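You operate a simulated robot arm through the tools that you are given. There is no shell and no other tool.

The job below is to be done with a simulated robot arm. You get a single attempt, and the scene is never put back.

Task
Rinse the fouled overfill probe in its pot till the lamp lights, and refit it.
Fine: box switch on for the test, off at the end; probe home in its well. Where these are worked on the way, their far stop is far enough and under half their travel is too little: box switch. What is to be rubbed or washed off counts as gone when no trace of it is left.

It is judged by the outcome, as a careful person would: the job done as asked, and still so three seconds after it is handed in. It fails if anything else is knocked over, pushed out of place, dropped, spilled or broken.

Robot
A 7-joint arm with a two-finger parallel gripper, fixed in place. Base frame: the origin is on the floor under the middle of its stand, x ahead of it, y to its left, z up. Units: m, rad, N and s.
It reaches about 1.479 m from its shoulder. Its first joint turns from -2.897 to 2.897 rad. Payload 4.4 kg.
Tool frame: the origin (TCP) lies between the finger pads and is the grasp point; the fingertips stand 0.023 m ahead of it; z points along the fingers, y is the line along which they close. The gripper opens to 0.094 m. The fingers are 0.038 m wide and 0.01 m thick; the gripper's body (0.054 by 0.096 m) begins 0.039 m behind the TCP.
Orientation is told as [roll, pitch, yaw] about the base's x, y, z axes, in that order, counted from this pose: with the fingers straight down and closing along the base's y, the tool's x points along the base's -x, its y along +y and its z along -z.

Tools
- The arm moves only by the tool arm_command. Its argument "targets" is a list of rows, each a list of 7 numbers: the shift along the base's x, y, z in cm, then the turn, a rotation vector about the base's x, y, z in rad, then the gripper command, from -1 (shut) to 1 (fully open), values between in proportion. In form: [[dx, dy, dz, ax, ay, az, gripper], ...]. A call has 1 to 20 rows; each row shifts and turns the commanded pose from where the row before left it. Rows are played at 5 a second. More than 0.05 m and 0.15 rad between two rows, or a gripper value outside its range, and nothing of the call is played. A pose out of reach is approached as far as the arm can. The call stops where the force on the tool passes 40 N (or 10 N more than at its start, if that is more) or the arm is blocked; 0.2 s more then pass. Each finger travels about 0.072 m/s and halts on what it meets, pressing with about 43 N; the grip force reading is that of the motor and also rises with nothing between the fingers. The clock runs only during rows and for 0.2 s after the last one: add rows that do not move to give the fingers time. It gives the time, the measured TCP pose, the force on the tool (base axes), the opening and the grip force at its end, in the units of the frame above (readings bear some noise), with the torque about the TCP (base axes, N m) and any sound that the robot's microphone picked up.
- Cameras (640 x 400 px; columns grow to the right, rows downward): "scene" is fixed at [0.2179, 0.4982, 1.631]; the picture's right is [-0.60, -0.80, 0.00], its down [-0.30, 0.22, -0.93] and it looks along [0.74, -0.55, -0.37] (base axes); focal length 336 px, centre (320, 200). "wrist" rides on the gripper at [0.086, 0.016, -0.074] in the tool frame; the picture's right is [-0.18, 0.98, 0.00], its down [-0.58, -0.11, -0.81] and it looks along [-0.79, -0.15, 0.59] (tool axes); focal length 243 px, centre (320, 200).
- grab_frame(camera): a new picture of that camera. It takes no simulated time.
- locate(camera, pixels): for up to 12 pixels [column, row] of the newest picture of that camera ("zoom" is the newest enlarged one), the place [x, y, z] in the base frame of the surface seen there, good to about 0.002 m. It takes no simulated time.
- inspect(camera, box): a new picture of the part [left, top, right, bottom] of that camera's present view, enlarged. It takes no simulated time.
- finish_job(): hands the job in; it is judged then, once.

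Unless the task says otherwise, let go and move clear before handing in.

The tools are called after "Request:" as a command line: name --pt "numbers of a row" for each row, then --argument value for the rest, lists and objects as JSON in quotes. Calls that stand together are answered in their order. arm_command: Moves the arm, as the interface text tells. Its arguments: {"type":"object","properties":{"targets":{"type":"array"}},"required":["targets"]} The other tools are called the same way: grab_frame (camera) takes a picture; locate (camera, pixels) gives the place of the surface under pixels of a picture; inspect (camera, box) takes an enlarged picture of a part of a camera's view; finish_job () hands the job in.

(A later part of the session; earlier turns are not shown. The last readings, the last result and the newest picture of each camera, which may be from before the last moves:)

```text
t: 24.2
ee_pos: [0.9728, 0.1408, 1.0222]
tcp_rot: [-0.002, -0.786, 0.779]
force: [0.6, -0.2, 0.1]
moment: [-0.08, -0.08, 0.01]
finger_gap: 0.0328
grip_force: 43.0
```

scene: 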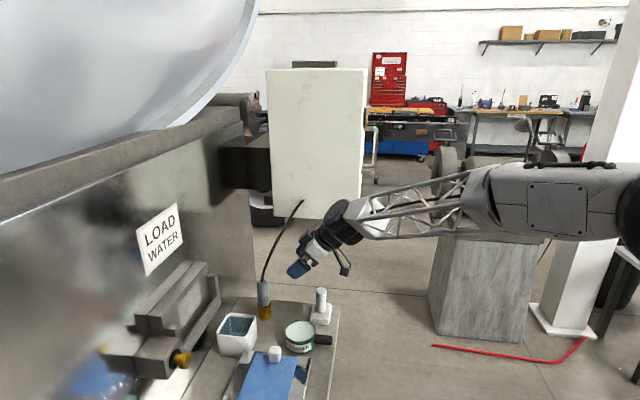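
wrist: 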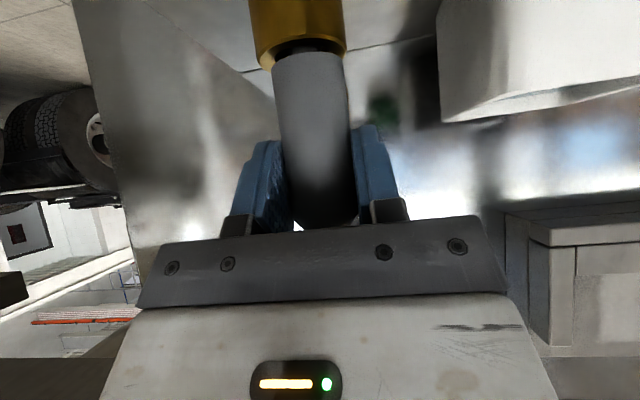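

The side load is gone (under 1 N), so this pose (0.9728,0.1408,1.0222) is the home reference. I'll lift straight up slowly.

Request:
arm_command --pt "0 0 0.5 0 0 0 -1" --pt "0 0 1 0 0 0 -1" --pt "0 0 1 0 0 0 -1" --pt "0 0 1 0 0 0 -1" --pt "0 0 1 0 0 0 -1" --pt "0 0 0 0 0 0 -1"

Request:
grab_frame --camera "wrist"

Request:
inspect --camera "scene" --box '[210, 220, 370, 370]'

```text
t: 25.6
ee_pos: [0.9719, 0.1397, 1.0661]
tcp_rot: [-0.002, -0.787, 0.779]
force: [0.8, 1.3, -1.1]
moment: [0.04, 0.08, -0.01]
finger_gap: 0.033
grip_force: 43.0
```

```text
taken
```

wrist: 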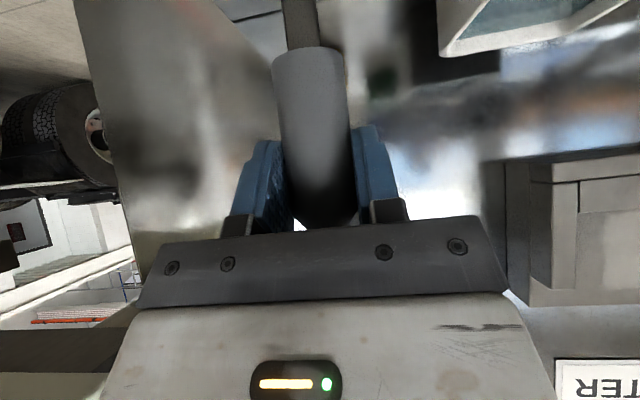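

```text
2.67 times, centred on (290, 295) of scene
```

zoom: 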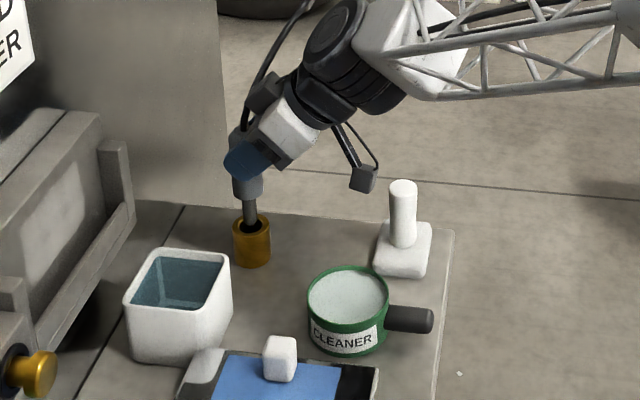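

The grey body is up and a thinner stem shows between it and the well, still partly inside. I'll keep lifting until the tip is clear.

Request:
arm_command --pt "0 0 1 0 0 0 -1" --pt "0 0 1 0 0 0 -1" --pt "0 0 1 0 0 0 -1" --pt "0 0 0 0 0 0 -1"

Request:
grab_frame --camera "wrist"

Request:
inspect --camera "scene" --box '[210, 220, 370, 370]'

```text
t: 26.6
ee_pos: [0.973, 0.1398, 1.0958]
tcp_rot: [-0.004, -0.788, 0.78]
force: [-0.4, 0.3, -0.8]
moment: [0.01, 0.03, 0.0]
finger_gap: 0.0329
grip_force: 42.7
```

```text
taken
```

wrist: 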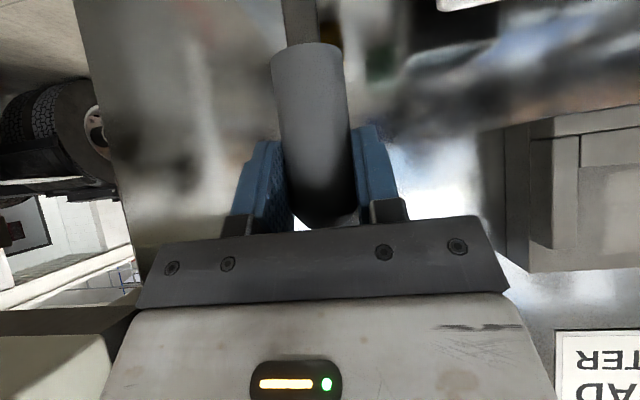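

```text
2.67 times, centred on (290, 295) of scene
```

zoom: 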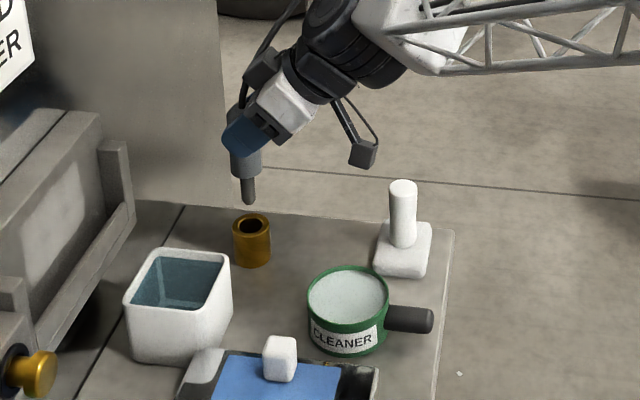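

The tip is out of the well now (scene about 263,298). I'll zoom on the tip to see the fouling and measure tip and well mouth.

Request:
inspect --camera "scene" --box '[235, 255, 295, 325]'

Request:
locate --camera "scene" --pixels '[[262, 285], [262, 291], [263, 296], [263, 299], [263, 305], [264, 303], [258, 306], [269, 305]]'

Request:
inspect --camera "scene" --box '[330, 80, 400, 150]'

```text
5.71 times, centred on (265, 290) of scene
```

zoom: 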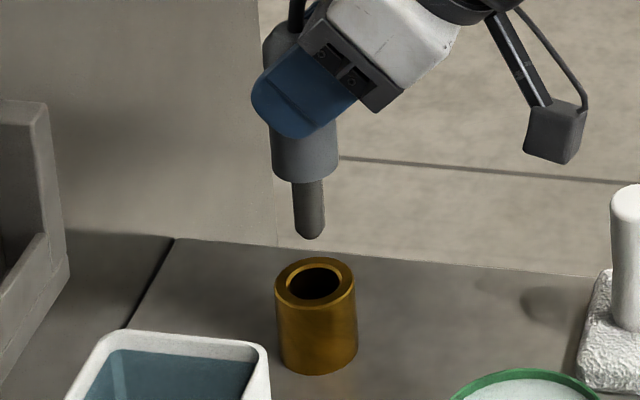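

```text
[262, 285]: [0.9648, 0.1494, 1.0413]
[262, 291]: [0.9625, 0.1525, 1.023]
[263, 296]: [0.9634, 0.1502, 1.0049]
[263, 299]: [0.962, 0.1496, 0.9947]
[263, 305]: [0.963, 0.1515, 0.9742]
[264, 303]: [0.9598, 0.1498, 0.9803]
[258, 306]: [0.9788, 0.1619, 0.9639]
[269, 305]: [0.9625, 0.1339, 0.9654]
```

```text
5.71 times, centred on (365, 115) of scene
```

zoom: 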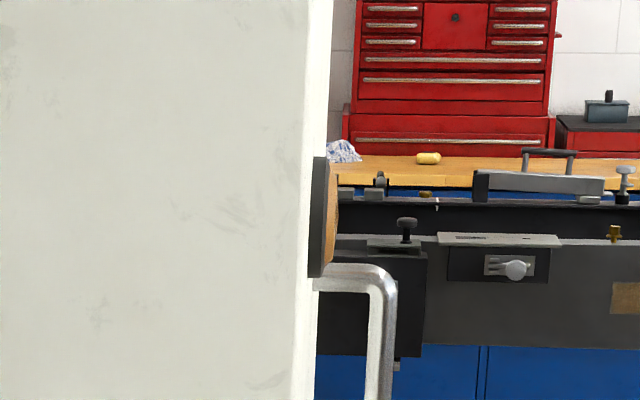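

The stem ends at z≈1.00 (tip ~9.6 cm below TCP), and the well's bore is visible below. I'll raise 2.5 cm more and carry the probe over the pot, keeping clear of the trough's end.

Request:
arm_command --pt "0 0 1.25 0 0 0 -1" --pt "0 0 1.25 0 0 0 -1" --pt "-1.04 1.757 0 0 0 0 -1" --pt "-1.04 1.757 0 0 0 0 -1" --pt "-1.04 1.757 0 0 0 0 -1" --pt "-1.04 1.757 0 0 0 0 -1" --pt "-1.03 1.757 0 0 0 0 -1" --pt "-1.03 1.757 0 0 0 0 -1" --pt "0 0 0 0 0 0 -1"

Request:
grab_frame --camera "wrist"

Request:
grab_frame --camera "scene"

Request:
inspect --camera "scene" --box '[190, 250, 290, 370]'

```text
t: 28.6
ee_pos: [0.9114, 0.2456, 1.1207]
tcp_rot: [-0.002, -0.787, 0.78]
force: [0.6, -0.2, -1.4]
moment: [0.01, 0.01, -0.01]
finger_gap: 0.0329
grip_force: 43.0
```

```text
taken
```

wrist: 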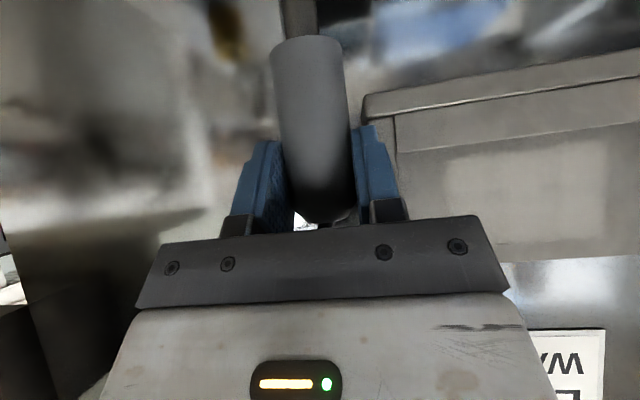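

```text
taken
```

scene: 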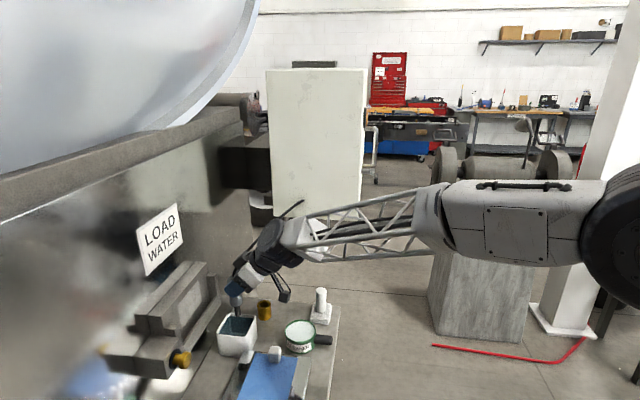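

```text
3.33 times, centred on (240, 310) of scene
```

zoom: 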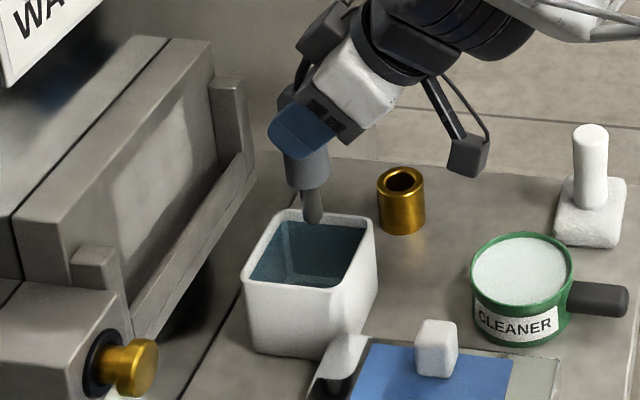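

The tip (zoom 315,222) hangs above the pot and will come down near the middle of the opening. I'll lower it in stages into the liquid.

Request:
arm_command --pt "0 0 -1 0 0 0 -1" --pt "0 0 -1 0 0 0 -1" --pt "0 0 -1 0 0 0 -1" --pt "0 0 -1 0 0 0 -1" --pt "0 0 0 0 0 0 -1"

Request:
inspect --camera "scene" --box '[190, 250, 290, 370]'

Request:
grab_frame --camera "wrist"

```text
t: 29.8
ee_pos: [0.9102, 0.245, 1.0812]
tcp_rot: [-0.002, -0.787, 0.78]
force: [-0.9, -0.7, -1.2]
moment: [0.0, 0.04, -0.01]
finger_gap: 0.0327
grip_force: 43.2
```

```text
3.33 times, centred on (240, 310) of scene
```

zoom: 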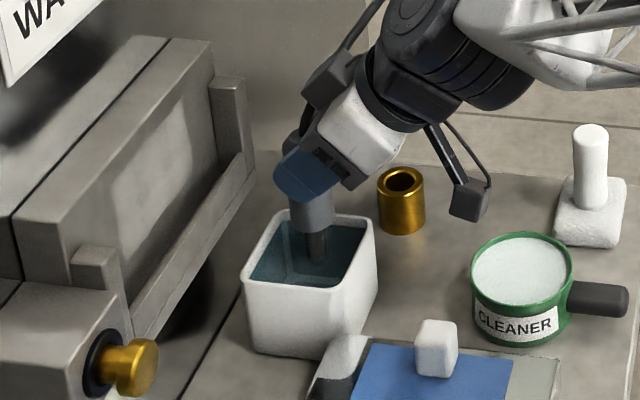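

```text
taken
```

wrist: 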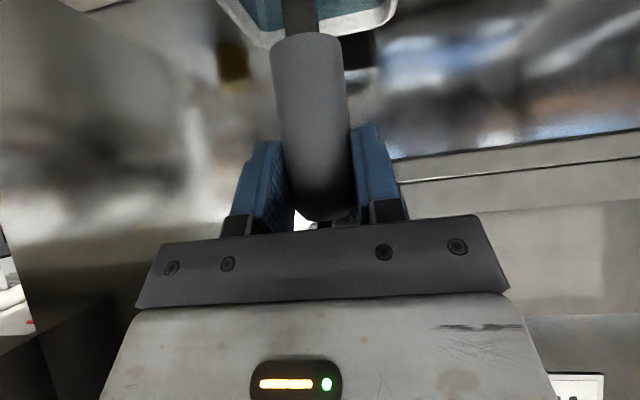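

The tip is just reaching the liquid in the middle of the pot, with no contact force. I'll go down another 4.5 cm and see how the lamp responds.

Request:
arm_command --pt "0 0 -1 0 0 0 -1" --pt "0 0 -1 0 0 0 -1" --pt "0 0 -1 0 0 0 -1" --pt "0 0 -1 0 0 0 -1" --pt "0 0 -0.4 0 0 0 -1" --pt "0 0 0 0 0 0 -1"

Request:
inspect --camera "scene" --box '[190, 250, 290, 370]'

Request:
inspect --camera "scene" --box '[330, 80, 400, 150]'

Request:
grab_frame --camera "wrist"

```text
t: 31.2
ee_pos: [0.9115, 0.246, 1.0378]
tcp_rot: [-0.002, -0.789, 0.779]
force: [-0.6, 0.0, -0.7]
moment: [-0.03, 0.05, -0.02]
finger_gap: 0.0329
grip_force: 43.5
```

```text
3.33 times, centred on (240, 310) of scene
```

zoom: 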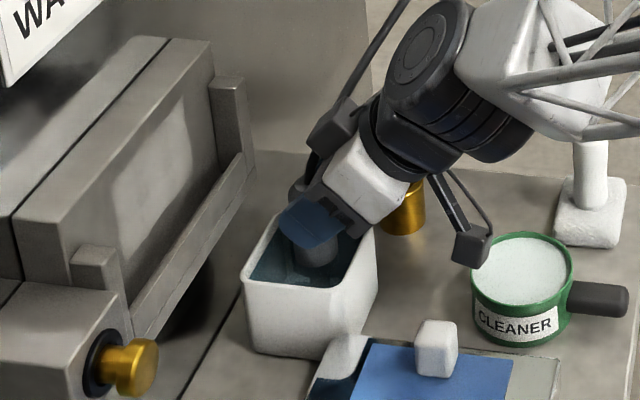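

```text
5.71 times, centred on (365, 115) of scene
```

zoom: 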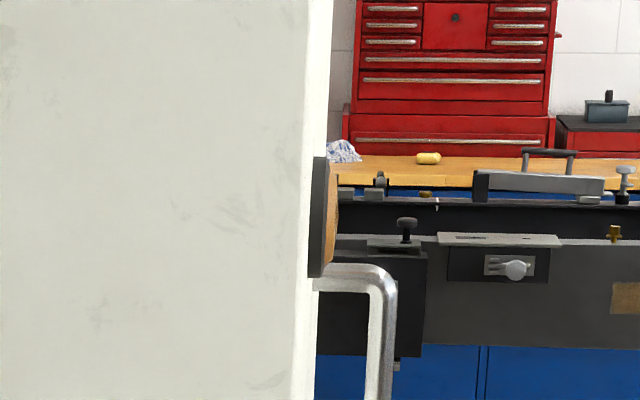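

```text
taken
```

wrist: 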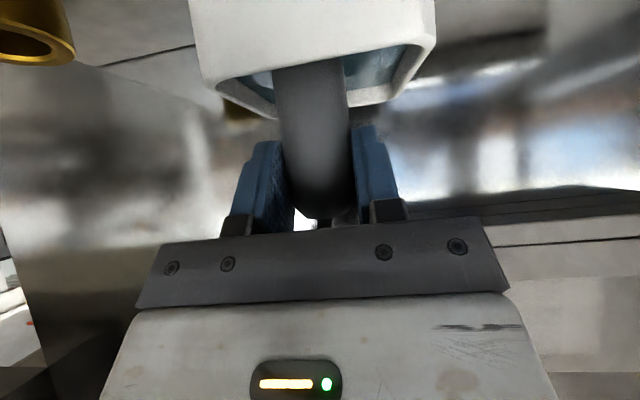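

The stem is fully immersed without any contact; the lamp edge at (364,118) is still dark. I'll work the probe up and down in the liquid.

Request:
arm_command --pt "0 0 1.2 0 0 0 -1" --pt "0 0 1.2 0 0 0 -1" --pt "0 0 -1.2 0 0 0 -1" --pt "0 0 -1.2 0 0 0 -1" --pt "0 0 1.2 0 0 0 -1" --pt "0 0 1.2 0 0 0 -1" --pt "0 0 -1.2 0 0 0 -1" --pt "0 0 -1.2 0 0 0 -1" --pt "0 0 1.2 0 0 0 -1" --pt "0 0 1.2 0 0 0 -1" --pt "0 0 -1.2 0 0 0 -1" --pt "0 0 -1.2 0 0 0 -1" --pt "0 0 1.2 0 0 0 -1" --pt "0 0 1.2 0 0 0 -1" --pt "0 0 -1.2 0 0 0 -1" --pt "0 0 -1.2 0 0 0 -1" --pt "0 0 0 0 0 0 -1"

Request:
inspect --camera "scene" --box '[330, 80, 400, 150]'

Request:
inspect --camera "scene" --box '[190, 250, 290, 370]'

```text
t: 34.8
ee_pos: [0.9111, 0.2466, 1.0364]
tcp_rot: [-0.003, -0.786, 0.78]
force: [-1.1, -0.6, -1.3]
moment: [-0.02, 0.02, 0.01]
finger_gap: 0.033
grip_force: 43.1
```

```text
5.71 times, centred on (365, 115) of scene
```

zoom: 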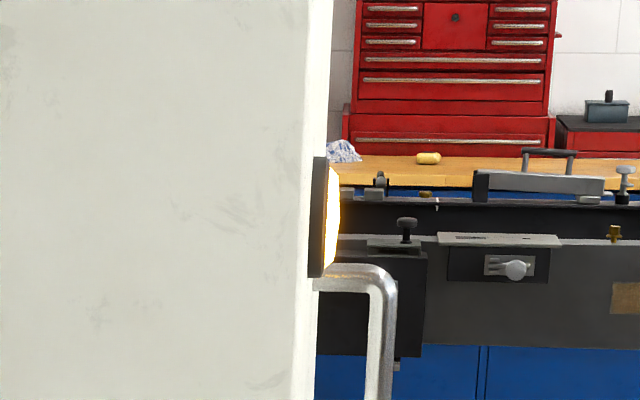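

```text
3.33 times, centred on (240, 310) of scene
```

zoom: 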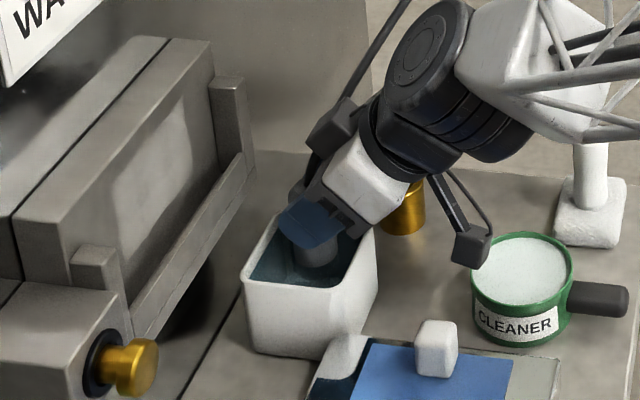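

The lamp now glows bright (zoom 330,220), so the probe reads clean. I'll give it a few more strokes for certainty, then lift it out to look at the tip and confirm the lamp.

Request:
arm_command --pt "0 0 1.2 0 0 0 -1" --pt "0 0 1.2 0 0 0 -1" --pt "0 0 -1.2 0 0 0 -1" --pt "0 0 -1.2 0 0 0 -1" --pt "0 0 1.2 0 0 0 -1" --pt "0 0 1.2 0 0 0 -1" --pt "0 0 -1.2 0 0 0 -1" --pt "0 0 -1.2 0 0 0 -1" --pt "0 0 0 0 0 0 -1" --pt "0 0 1 0 0 0 -1" --pt "0 0 1 0 0 0 -1" --pt "0 0 1 0 0 0 -1" --pt "0 0 1 0 0 0 -1" --pt "0 0 1 0 0 0 -1" --pt "0 0 1 0 0 0 -1" --pt "0 0 1 0 0 0 -1" --pt "0 0 1.4 0 0 0 -1" --pt "0 0 0 0 0 0 -1" --pt "0 0 0 0 0 0 -1"

Request:
inspect --camera "scene" --box '[330, 80, 400, 150]'

Request:
inspect --camera "scene" --box '[205, 265, 275, 345]'

Request:
grab_frame --camera "scene"

```text
t: 38.8
ee_pos: [0.9109, 0.2468, 1.1221]
tcp_rot: [-0.004, -0.787, 0.782]
force: [1.0, 1.0, -2.0]
moment: [-0.01, 0.0, -0.02]
finger_gap: 0.0329
grip_force: 43.1
```

```text
5.71 times, centred on (365, 115) of scene
```

zoom: 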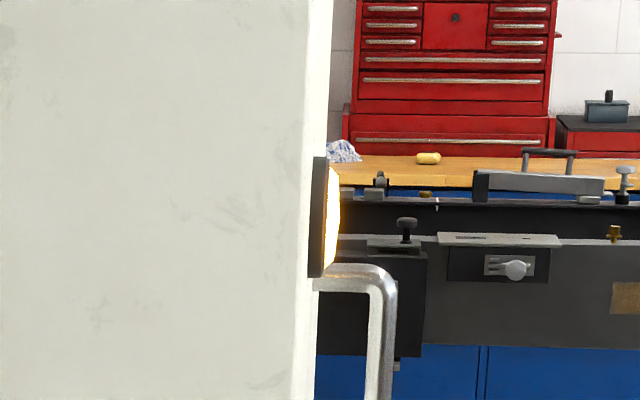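

```text
5.00 times, centred on (240, 305) of scene
```

zoom: 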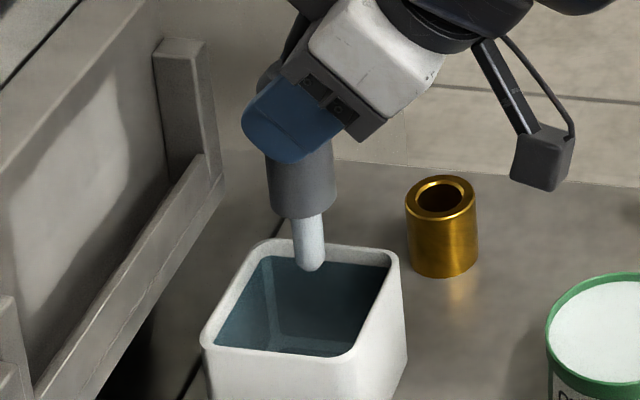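

```text
taken
```

scene: 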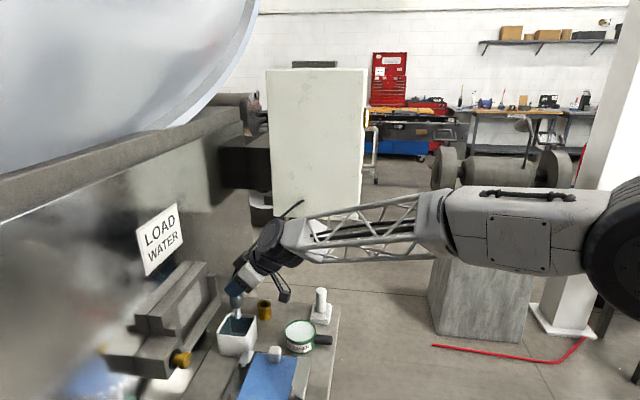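

The stem is clean and pale now (zoom 310,240) and the lamp stays lit with the probe out of the liquid. I'll carry the probe back over its well at the same height.

Request:
arm_command --pt "1.03 -1.767 0 0 0 0 -1" --pt "1.03 -1.767 0 0 0 0 -1" --pt "1.03 -1.767 0 0 0 0 -1" --pt "1.03 -1.767 0 0 0 0 -1" --pt "1.03 -1.767 0 0 0 0 -1" --pt "1.04 -1.765 0 0 0 0 -1" --pt "0 0 0 0 0 0 -1" --pt "0 0 0 0 0 0 -1"

Request:
inspect --camera "scene" --box '[230, 260, 300, 330]'

Request:
grab_frame --camera "wrist"

```text
t: 40.6
ee_pos: [0.9722, 0.1382, 1.1208]
tcp_rot: [-0.002, -0.788, 0.783]
force: [-0.5, 0.2, -0.6]
moment: [0.06, 0.01, 0.02]
finger_gap: 0.0326
grip_force: 42.4
```

```text
5.71 times, centred on (265, 295) of scene
```

zoom: 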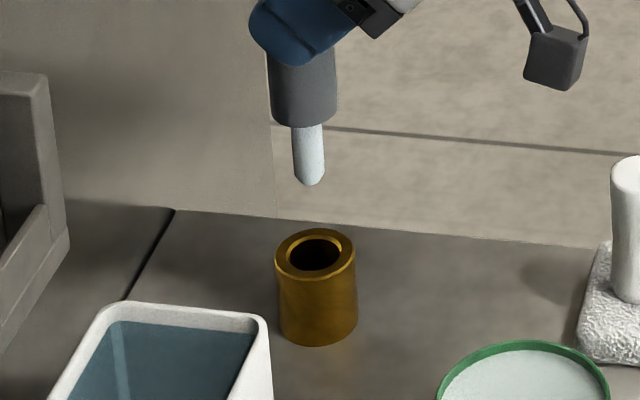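

```text
taken
```

wrist: 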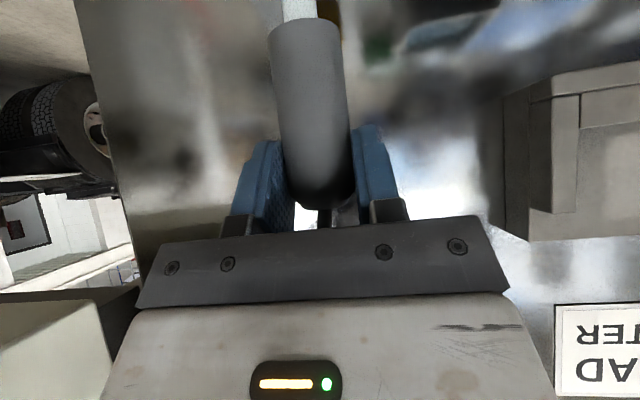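

Measured position is about 2 mm off home in y, within reading noise perhaps; I'll take a few more readings to average before lowering.

Request:
arm_command --pt "0 0 0 0 0 0 -1"

Request:
arm_command --pt "0 0 0 0 0 0 -1"

Request:
arm_command --pt "0 0 0 0 0 0 -1"

Request:
locate --camera "zoom" --pixels '[[309, 150], [309, 165], [305, 100], [282, 262], [350, 262], [316, 233], [316, 283], [316, 310]]'

```text
t: 41.0
ee_pos: [0.9717, 0.1398, 1.122]
tcp_rot: [-0.002, -0.788, 0.78]
force: [-0.2, -1.1, -1.0]
moment: [-0.04, -0.03, 0.01]
finger_gap: 0.0329
grip_force: 42.5
```

```text
t: 41.4
ee_pos: [0.9728, 0.1396, 1.1216]
tcp_rot: [-0.003, -0.788, 0.779]
force: [0.0, 0.1, -0.6]
moment: [0.0, 0.01, 0.0]
finger_gap: 0.0333
grip_force: 43.0
```

```text
t: 41.8
ee_pos: [0.9727, 0.1412, 1.1217]
tcp_rot: [-0.002, -0.786, 0.779]
force: [-0.1, 0.2, -0.6]
moment: [-0.02, 0.01, 0.0]
finger_gap: 0.033
grip_force: 43.2
```

```text
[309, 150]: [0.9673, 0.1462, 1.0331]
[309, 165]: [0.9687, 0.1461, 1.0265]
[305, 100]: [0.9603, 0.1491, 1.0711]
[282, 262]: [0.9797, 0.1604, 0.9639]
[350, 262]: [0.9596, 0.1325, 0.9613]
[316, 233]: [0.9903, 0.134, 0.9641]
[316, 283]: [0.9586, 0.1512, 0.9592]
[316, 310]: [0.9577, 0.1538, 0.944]
```

The average reading matches the lifted-out position, and the stem axis sits over the bore within a couple of mm. I'll correct the small command remainder and lower until the tip is at the well mouth.

Request:
arm_command --pt "0.03 0.06 -1 0 0 0 -1" --pt "0 0 -1 0 0 0 -1" --pt "0 0 -1 0 0 0 -1" --pt "0 0 -1 0 0 0 -1" --pt "0 0 -0.5 0 0 0 -1" --pt "0 0 0 0 0 0 -1"

Request:
inspect --camera "scene" --box '[230, 270, 300, 340]'

Request:
inspect --camera "wrist" --box '[220, 0, 420, 130]'

```text
t: 43.2
ee_pos: [0.9746, 0.1397, 1.0773]
tcp_rot: [-0.004, -0.787, 0.781]
force: [-0.2, 0.0, -1.5]
moment: [-0.05, 0.03, 0.02]
finger_gap: 0.0332
grip_force: 42.4
```

```text
5.71 times, centred on (265, 305) of scene
```

zoom: 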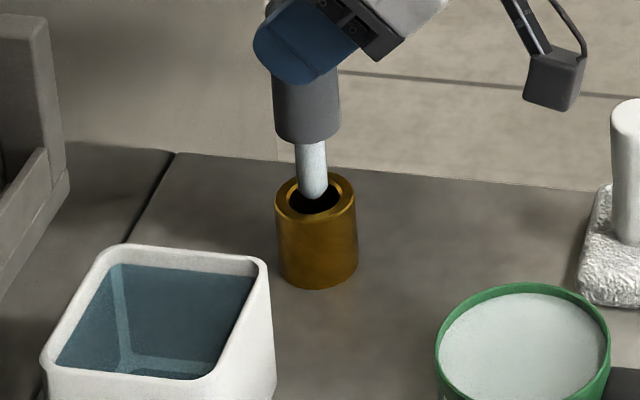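

```text
3.08 times, centred on (320, 65) of wrist
```

zoom: 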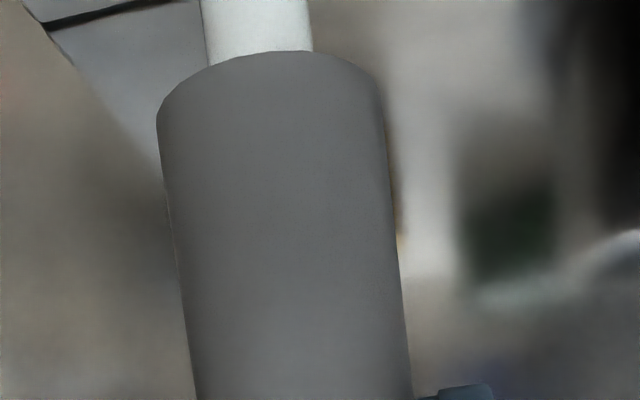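

The tip is entering the well's bore (zoom 312,195) centred within about 2 mm. I'll lower it on, slowing toward the home height.

Request:
arm_command --pt "0 0 -0.8 0 0 0 -1" --pt "0 0 -0.8 0 0 0 -1" --pt "0 0 -0.8 0 0 0 -1" --pt "0 0 -0.8 0 0 0 -1" --pt "0 0 0 0 0 0 -1"

Request:
inspect --camera "scene" --box '[230, 270, 300, 340]'

Request:
inspect --camera "wrist" --box '[220, 0, 420, 130]'

```text
t: 44.4
ee_pos: [0.9732, 0.1399, 1.0446]
tcp_rot: [-0.005, -0.788, 0.783]
force: [0.0, -0.1, -1.8]
moment: [-0.02, -0.02, 0.02]
finger_gap: 0.0327
grip_force: 42.5
```

```text
5.71 times, centred on (265, 305) of scene
```

zoom: 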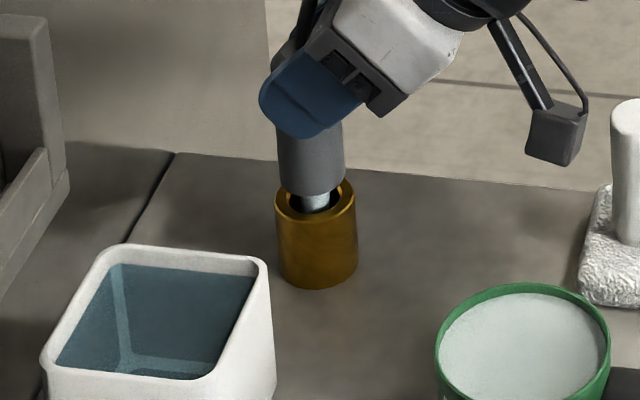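

```text
3.08 times, centred on (320, 65) of wrist
```

zoom: 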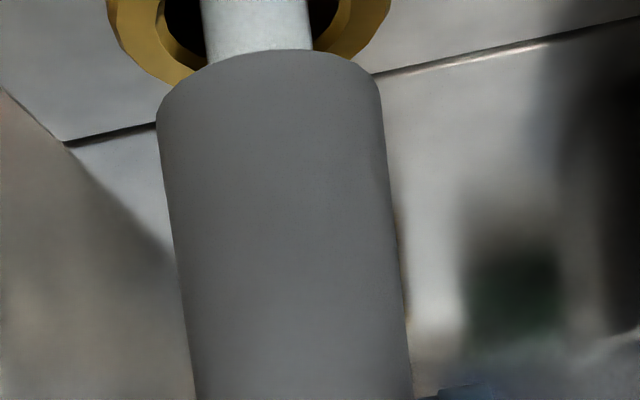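

The stem is well inside the bore and there is no contact force; the body's shoulder has about 2.2 cm to go to the rim. I'll lower the rest gently.

Request:
arm_command --pt "0 0 -0.6 0 0 0 -1" --pt "0 0 -0.6 0 0 0 -1" --pt "0 0 -0.5 0 0 0 -1" --pt "0 0 -0.3 0 0 0 -1" --pt "0 0 -0.2 0 0 0 -1" --pt "0 0 0 0 0 0 -1"

Request:
inspect --camera "scene" --box '[230, 270, 300, 340]'

Request:
inspect --camera "wrist" --box '[220, 0, 420, 130]'

```text
t: 45.3
ee_pos: [0.9746, 0.1425, 1.0331]
tcp_rot: [-0.008, -0.795, 0.783]
force: [0.1, 1.1, 3.1]
moment: [0.1, 0.14, 0.03]
finger_gap: 0.0332
grip_force: 42.9
stopped in row 4: the force on the tool passed its limit at 40 N (the readings are from after the stop); the commanded pose is now the measured one
```

```text
5.71 times, centred on (265, 305) of scene
```

zoom: 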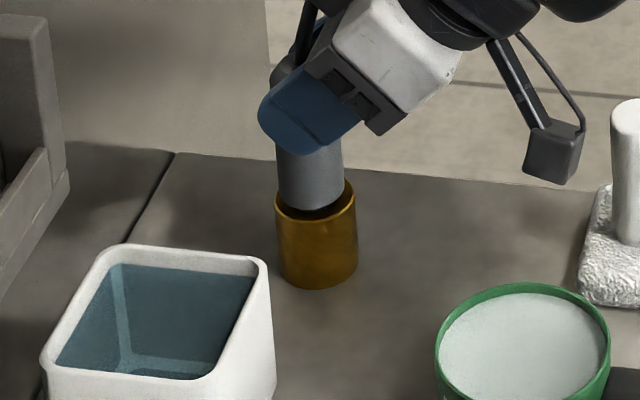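

```text
3.08 times, centred on (320, 65) of wrist
```

zoom: 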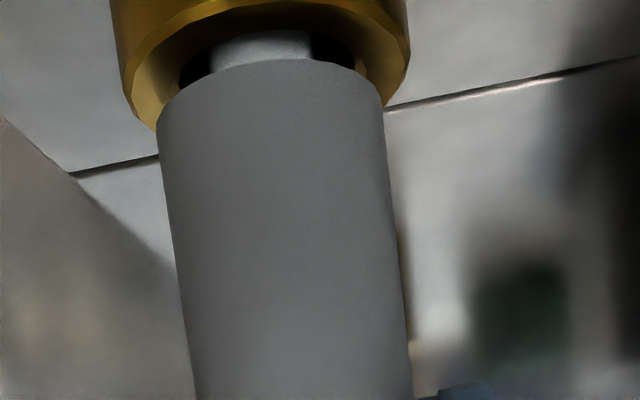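

The descent met the seat (40 N) at TCP z 1.033, and the body's lower edge is at scene row ≈306.4, the same row as in the first pictures, so the probe seems to have slipped about 1 cm in the grip when it was first pulled free. I'll compare with exactly the same zoom as the start before letting go.

Request:
inspect --camera "scene" --box '[180, 250, 360, 400]'

Request:
inspect --camera "scene" --box '[205, 300, 295, 370]'

Request:
inspect --camera "scene" --box '[330, 80, 400, 150]'

```text
2.67 times, centred on (270, 325) of scene
```

zoom: 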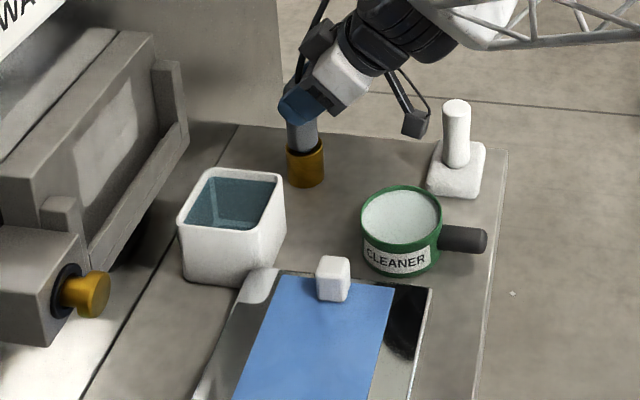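

```text
5.71 times, centred on (250, 335) of scene
```

zoom: 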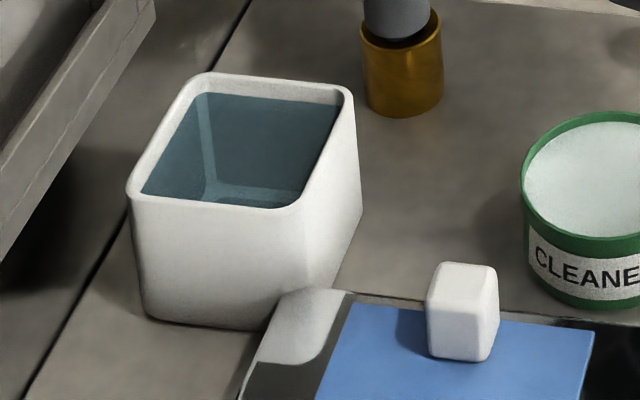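

```text
5.71 times, centred on (365, 115) of scene
```

zoom: 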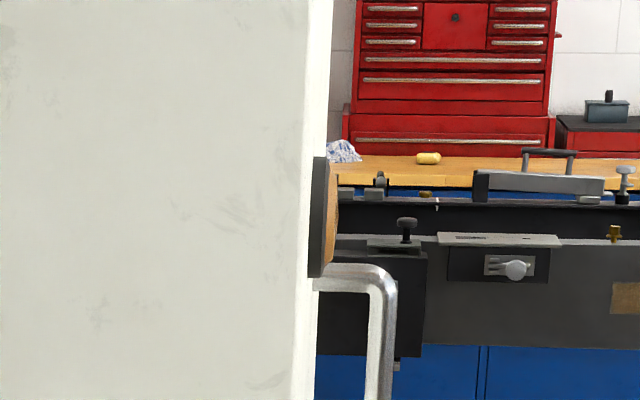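

The pot-side zoom matches the starting picture almost exactly (body edge at zoom 397,38 as before), so the probe is seated. But the lamp is dark again, so I'll check whether the lever is still at ON.

Request:
inspect --camera "scene" --box '[330, 60, 410, 220]'

Request:
grab_frame --camera "scene"

Request:
grab_frame --camera "wrist"

```text
2.50 times, centred on (370, 140) of scene
```

zoom: 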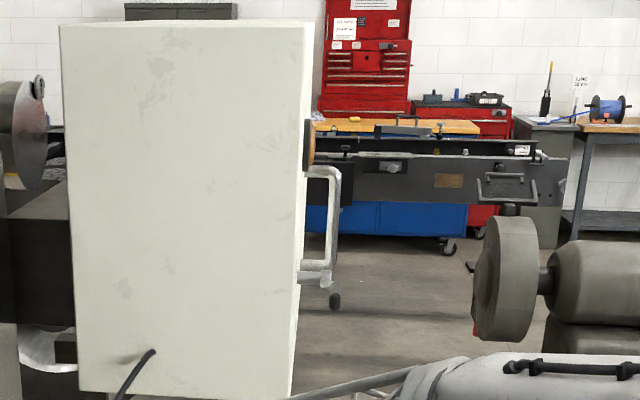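

```text
taken
```

scene: 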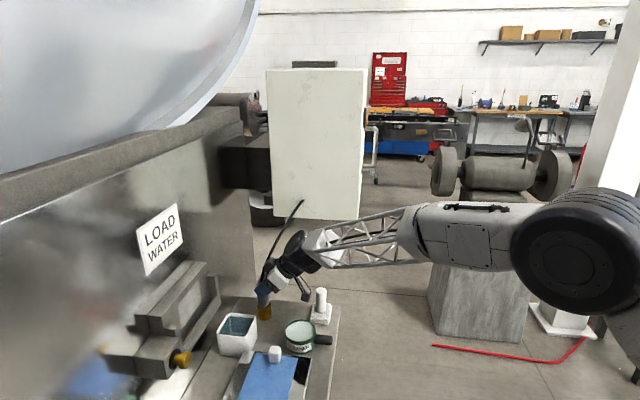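

```text
taken
```

wrist: 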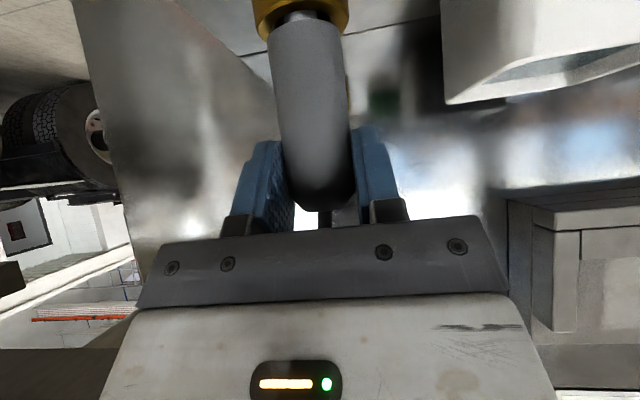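

The lever is still horizontal at ON (zoom 335,298), the pale clean stem shows at the rim, and the probe matches its starting place, so the lamp simply goes out with the probe shut in its well. I'll open the fingers now.

Request:
arm_command --pt "0 0 0 0 0 0 -0.2" --pt "0 0 0 0 0 0 0.2" --pt "0 0 0 0 0 0 1" --pt "0 0 0 0 0 0 1" --pt "0 0 0 0 0 0 1"

Request:
grab_frame --camera "wrist"

Request:
inspect --camera "scene" --box '[205, 300, 295, 370]'

Request:
inspect --camera "scene" --box '[180, 250, 360, 400]'

```text
t: 46.5
ee_pos: [0.9755, 0.1416, 1.0331]
tcp_rot: [-0.007, -0.792, 0.785]
force: [-0.3, 0.0, 0.2]
moment: [0.04, -0.01, 0.01]
finger_gap: 0.094
grip_force: 0.0
```

```text
taken
```

wrist: 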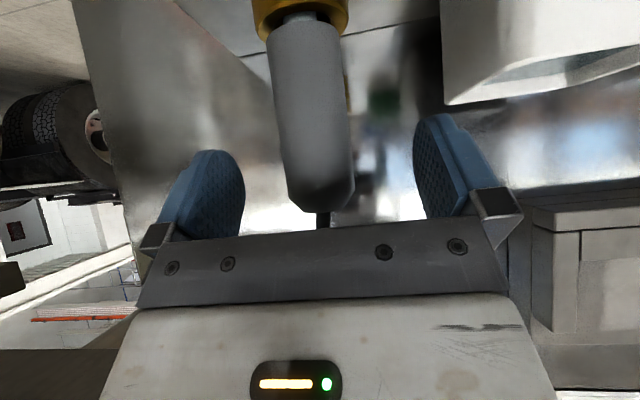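

```text
5.71 times, centred on (250, 335) of scene
```

zoom: 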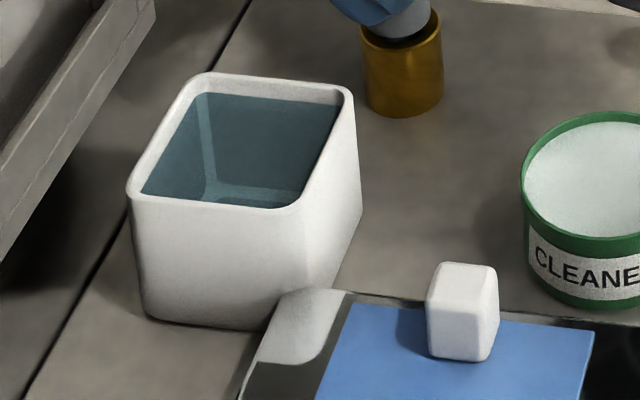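

```text
2.67 times, centred on (270, 325) of scene
```

zoom: 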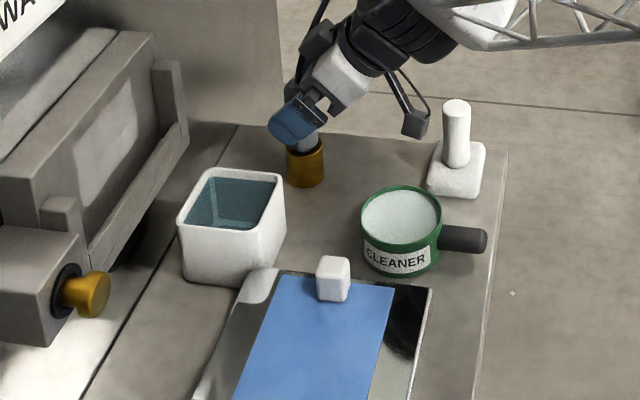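

The gripper is open and the probe stands in its well. I'll back out along the approach line and look at the result.

Request:
arm_command --pt "-0.8 -0.8 1.1 0 0 0 1" --pt "-1.2 -1.2 1.7 0 0 0 1" --pt "-1.5 -1.5 2.1 0 0 0 1" --pt "-1.5 -1.5 2.1 0 0 0 1" --pt "-1.5 -1.5 2.1 0 0 0 1" --pt "-1.5 -1.5 2.1 0 0 0 1" --pt "0 0 0 0 0 0 1"

Request:
grab_frame --camera "wrist"

Request:
inspect --camera "scene" --box '[180, 250, 360, 400]'

Request:
inspect --camera "scene" --box '[205, 300, 295, 370]'

Request:
inspect --camera "scene" --box '[330, 80, 400, 150]'

```text
t: 48.1
ee_pos: [0.8944, 0.0601, 1.1441]
tcp_rot: [-0.008, -0.794, 0.783]
force: [-0.6, 0.4, 0.1]
moment: [-0.01, -0.01, 0.02]
finger_gap: 0.0939
grip_force: 0.1
```

```text
taken
```

wrist: 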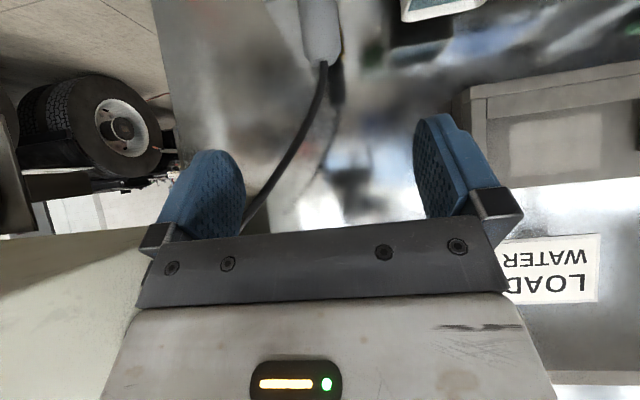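

```text
2.67 times, centred on (270, 325) of scene
```

zoom: 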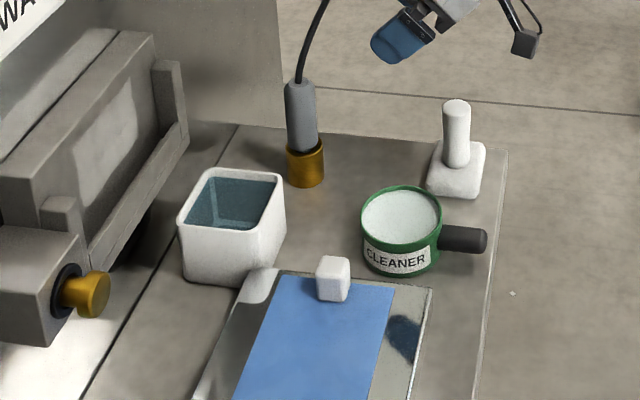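

```text
5.71 times, centred on (250, 335) of scene
```

zoom: 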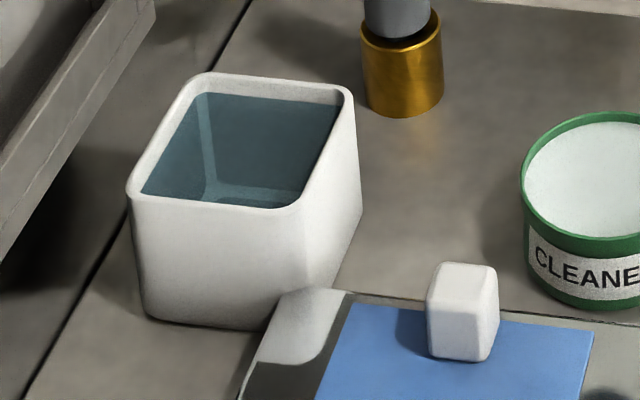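

```text
5.71 times, centred on (365, 115) of scene
```

zoom: 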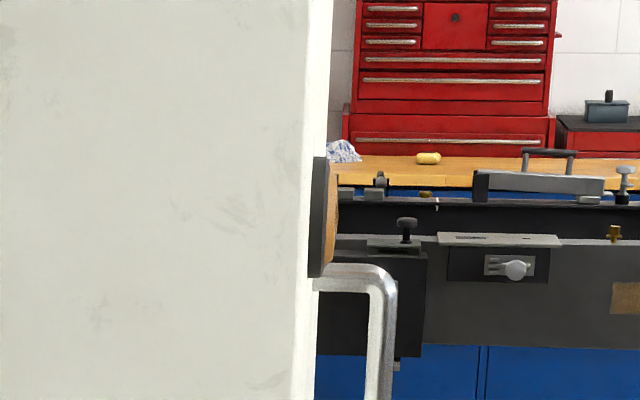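

The zooms match the starting pictures: probe top at zoom row 80, pot, tin, cube and post all where they were. I'll measure the same probe pixels as at the start to confirm it is fully home.

Request:
grab_frame --camera "scene"

Request:
locate --camera "scene" --pixels '[[264, 285], [264, 300], [264, 312], [264, 282], [264, 281], [263, 280]]'

Request:
locate --camera "wrist" --pixels '[[322, 10], [322, 30], [323, 50], [324, 60], [325, 72], [323, 85]]'

Request:
inspect --camera "scene" --box '[235, 260, 295, 330]'

```text
taken
```

scene: 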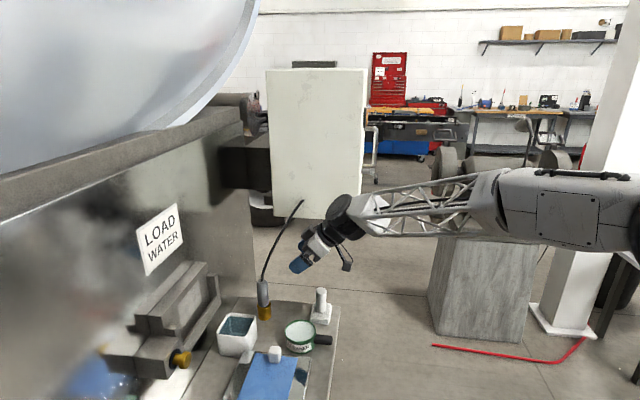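

```text
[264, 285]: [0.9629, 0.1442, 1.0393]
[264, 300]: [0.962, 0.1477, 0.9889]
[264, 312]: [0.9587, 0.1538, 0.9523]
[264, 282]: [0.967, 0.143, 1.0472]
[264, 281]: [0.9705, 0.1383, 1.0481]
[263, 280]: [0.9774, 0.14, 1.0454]
```

```text
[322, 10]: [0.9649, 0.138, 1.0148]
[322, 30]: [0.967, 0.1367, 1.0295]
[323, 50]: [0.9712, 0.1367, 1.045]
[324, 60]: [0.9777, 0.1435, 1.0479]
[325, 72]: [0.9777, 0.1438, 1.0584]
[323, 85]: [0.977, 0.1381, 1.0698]
```

```text
5.71 times, centred on (265, 295) of scene
```

zoom: 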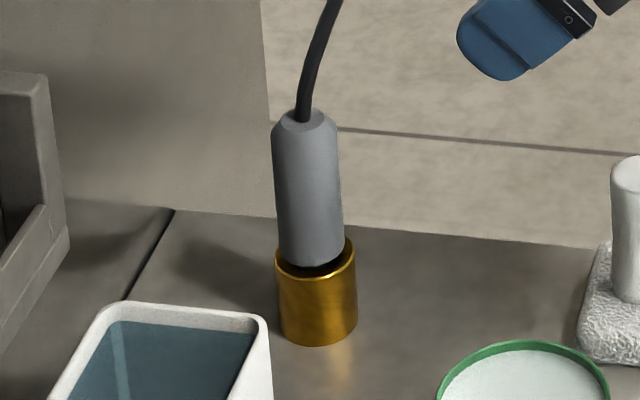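

The probe top measures z≈1.048 as at the start, so it is home. Now for the switch: I'll close the fingers, draw back from the bench and square up to the box front again, above the lever.

Request:
arm_command --pt "-3.08 -3.08 1.7 0 0 0 0" --pt "-3.08 -3.08 1.7 0 0 0 -1" --pt "-3.08 -3.08 1.7 0 0 0 -1" --pt "-3.08 -3.08 1.7 0 0 0 -1" --pt "-3.08 -3.08 1.7 0 0 0 -1" --pt "-3.08 -3.08 1.7 0 0 0 -1" --pt "-2.5 -2.5 1.2 0 0 0 -1" --pt "2 -2 1.2 0.0915 -0.0915 0 -1" --pt "2 -2 1.2 0.0915 -0.0915 0 -1" --pt "2 -2 1.2 0.0915 -0.0915 0 -1" --pt "2 -2 1.2 0.0915 -0.0915 0 -1" --pt "2 -2 1.2 0.0915 -0.0915 0 -1" --pt "2 -2 1.2 0.0915 -0.0915 0 -1" --pt "0 0 0 0 0 0 -1"

Request:
grab_frame --camera "wrist"

Request:
grab_frame --camera "scene"

```text
t: 51.1
ee_pos: [0.8048, -0.2697, 1.3322]
tcp_rot: [0.7, -1.572, 0.077]
force: [-0.8, -0.3, 0.3]
moment: [0.01, -0.02, 0.03]
finger_gap: 0.0
grip_force: 42.5
```

```text
taken
```

wrist: 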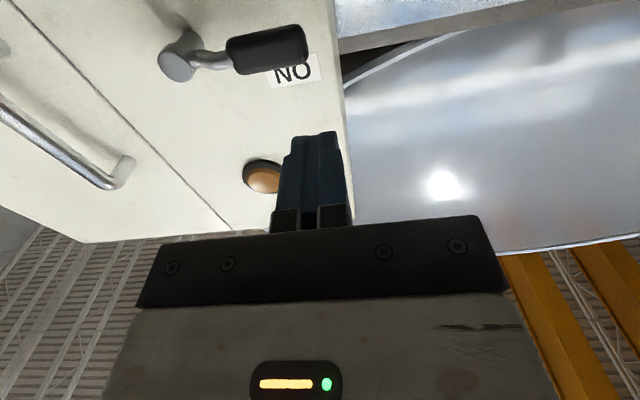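

```text
taken
```

scene: 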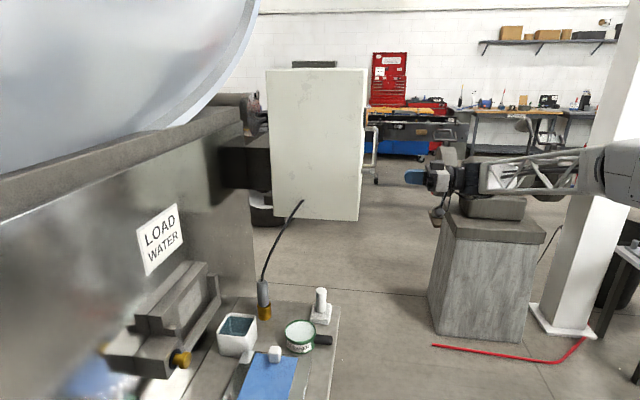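

I'm squared up with the lever at (230–305, 50) lying over ON and the lamp at (265,175) dark. I'll measure the lever as it stands.

Request:
locate --camera "wrist" --pixels '[[177, 68], [240, 55], [268, 50], [298, 43], [268, 32], [268, 66], [285, 75], [262, 180]]'

```text
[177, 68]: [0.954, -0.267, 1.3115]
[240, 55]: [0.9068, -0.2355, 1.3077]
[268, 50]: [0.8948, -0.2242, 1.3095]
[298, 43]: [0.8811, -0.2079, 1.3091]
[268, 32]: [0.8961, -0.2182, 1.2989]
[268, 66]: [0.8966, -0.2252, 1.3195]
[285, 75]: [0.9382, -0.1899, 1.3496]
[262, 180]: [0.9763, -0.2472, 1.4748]
```

The grip spans s≈0.76–0.815 at z≈1.309 with its pivot at (0.954,-0.267,1.3115). I'll come in just above it with the closed fingertips.

Request:
arm_command --pt "0.8 -0.8 1.3 0 0 0 -1" --pt "0.83 -0.83 1.3 0 0 0 -1" --pt "0 0 0 0 0 0 -1" --pt "2.2 2.2 0 0 0 0 -1" --pt "2.2 2.2 0 0 0 0 -1" --pt "2.2 2.2 0 0 0 0 -1" --pt "0 0 0 0 0 0 -1"

Request:
grab_frame --camera "wrist"

Request:
inspect --camera "scene" --box '[330, 100, 490, 240]'

```text
t: 52.7
ee_pos: [0.8876, -0.2187, 1.3573]
tcp_rot: [0.421, -1.569, 0.356]
force: [-0.6, -0.1, 0.4]
moment: [0.04, 0.03, 0.03]
finger_gap: 0.0001
grip_force: 42.6
```

```text
taken
```

wrist: 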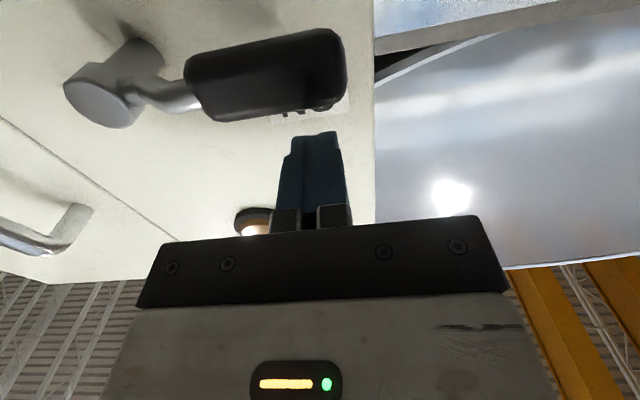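

```text
2.86 times, centred on (410, 170) of scene
```

zoom: 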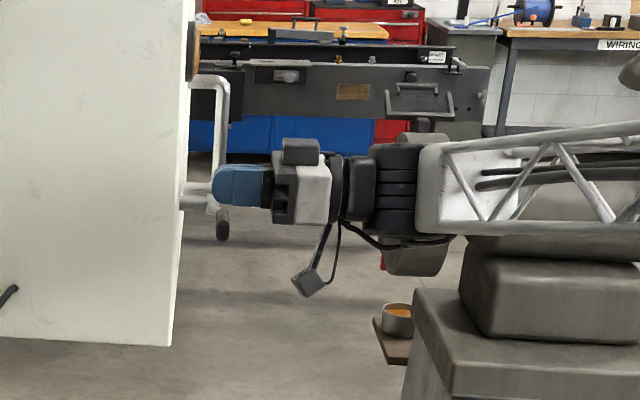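

The fingertips are right above the lever's grip, clear of it. I'll push it down along its arc back toward OFF.

Request:
arm_command --pt "0.07 -0.07 -1.5 0 0 0 -1" --pt "-0.2 0.2 -1.0 0 0 0 -1" --pt "-0.2 0.2 -1.0 0 0 0 -1" --pt "0 0 -1.1 0 0 0 -1" --pt "0 0 -1.1 0 0 0 -1" --pt "0.23 -0.23 -1.13 0 0 0 -1" --pt "0.23 -0.23 -1.13 0 0 0 -1" --pt "0.48 -0.48 -1.03 0 0 0 -1" --pt "0.48 -0.48 -1.03 0 0 0 -1" --pt "0.7 -0.7 -0.81 0 0 0 -1" --pt "0.7 -0.7 -0.81 0 0 0 -1" --pt "0.86 -0.86 -0.48 0 0 0 -1" --pt "0.86 -0.86 -0.48 0 0 0 -1" --pt "0 0 0 0 0 0 -1"

Request:
grab_frame --camera "wrist"

Request:
inspect --camera "scene" --box '[330, 100, 490, 240]'

```text
t: 55.7
ee_pos: [0.93, -0.2628, 1.2318]
tcp_rot: [0.359, -1.568, 0.421]
force: [0.1, 0.1, -0.8]
moment: [-0.03, -0.02, -0.01]
finger_gap: 0.0
grip_force: 42.1
```

```text
taken
```

wrist: 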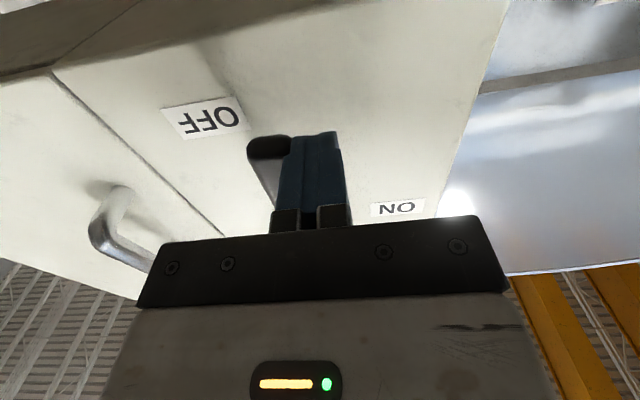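

```text
2.86 times, centred on (410, 170) of scene
```

zoom: 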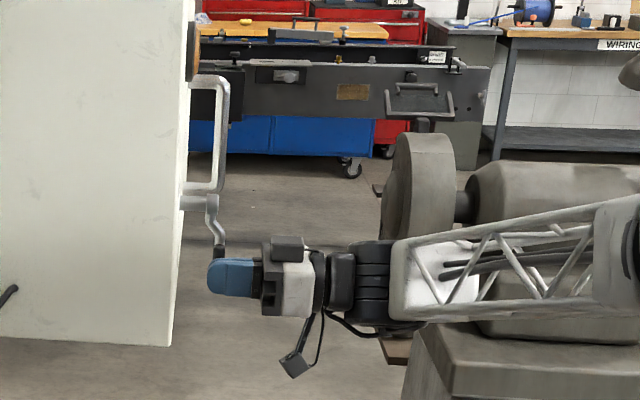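

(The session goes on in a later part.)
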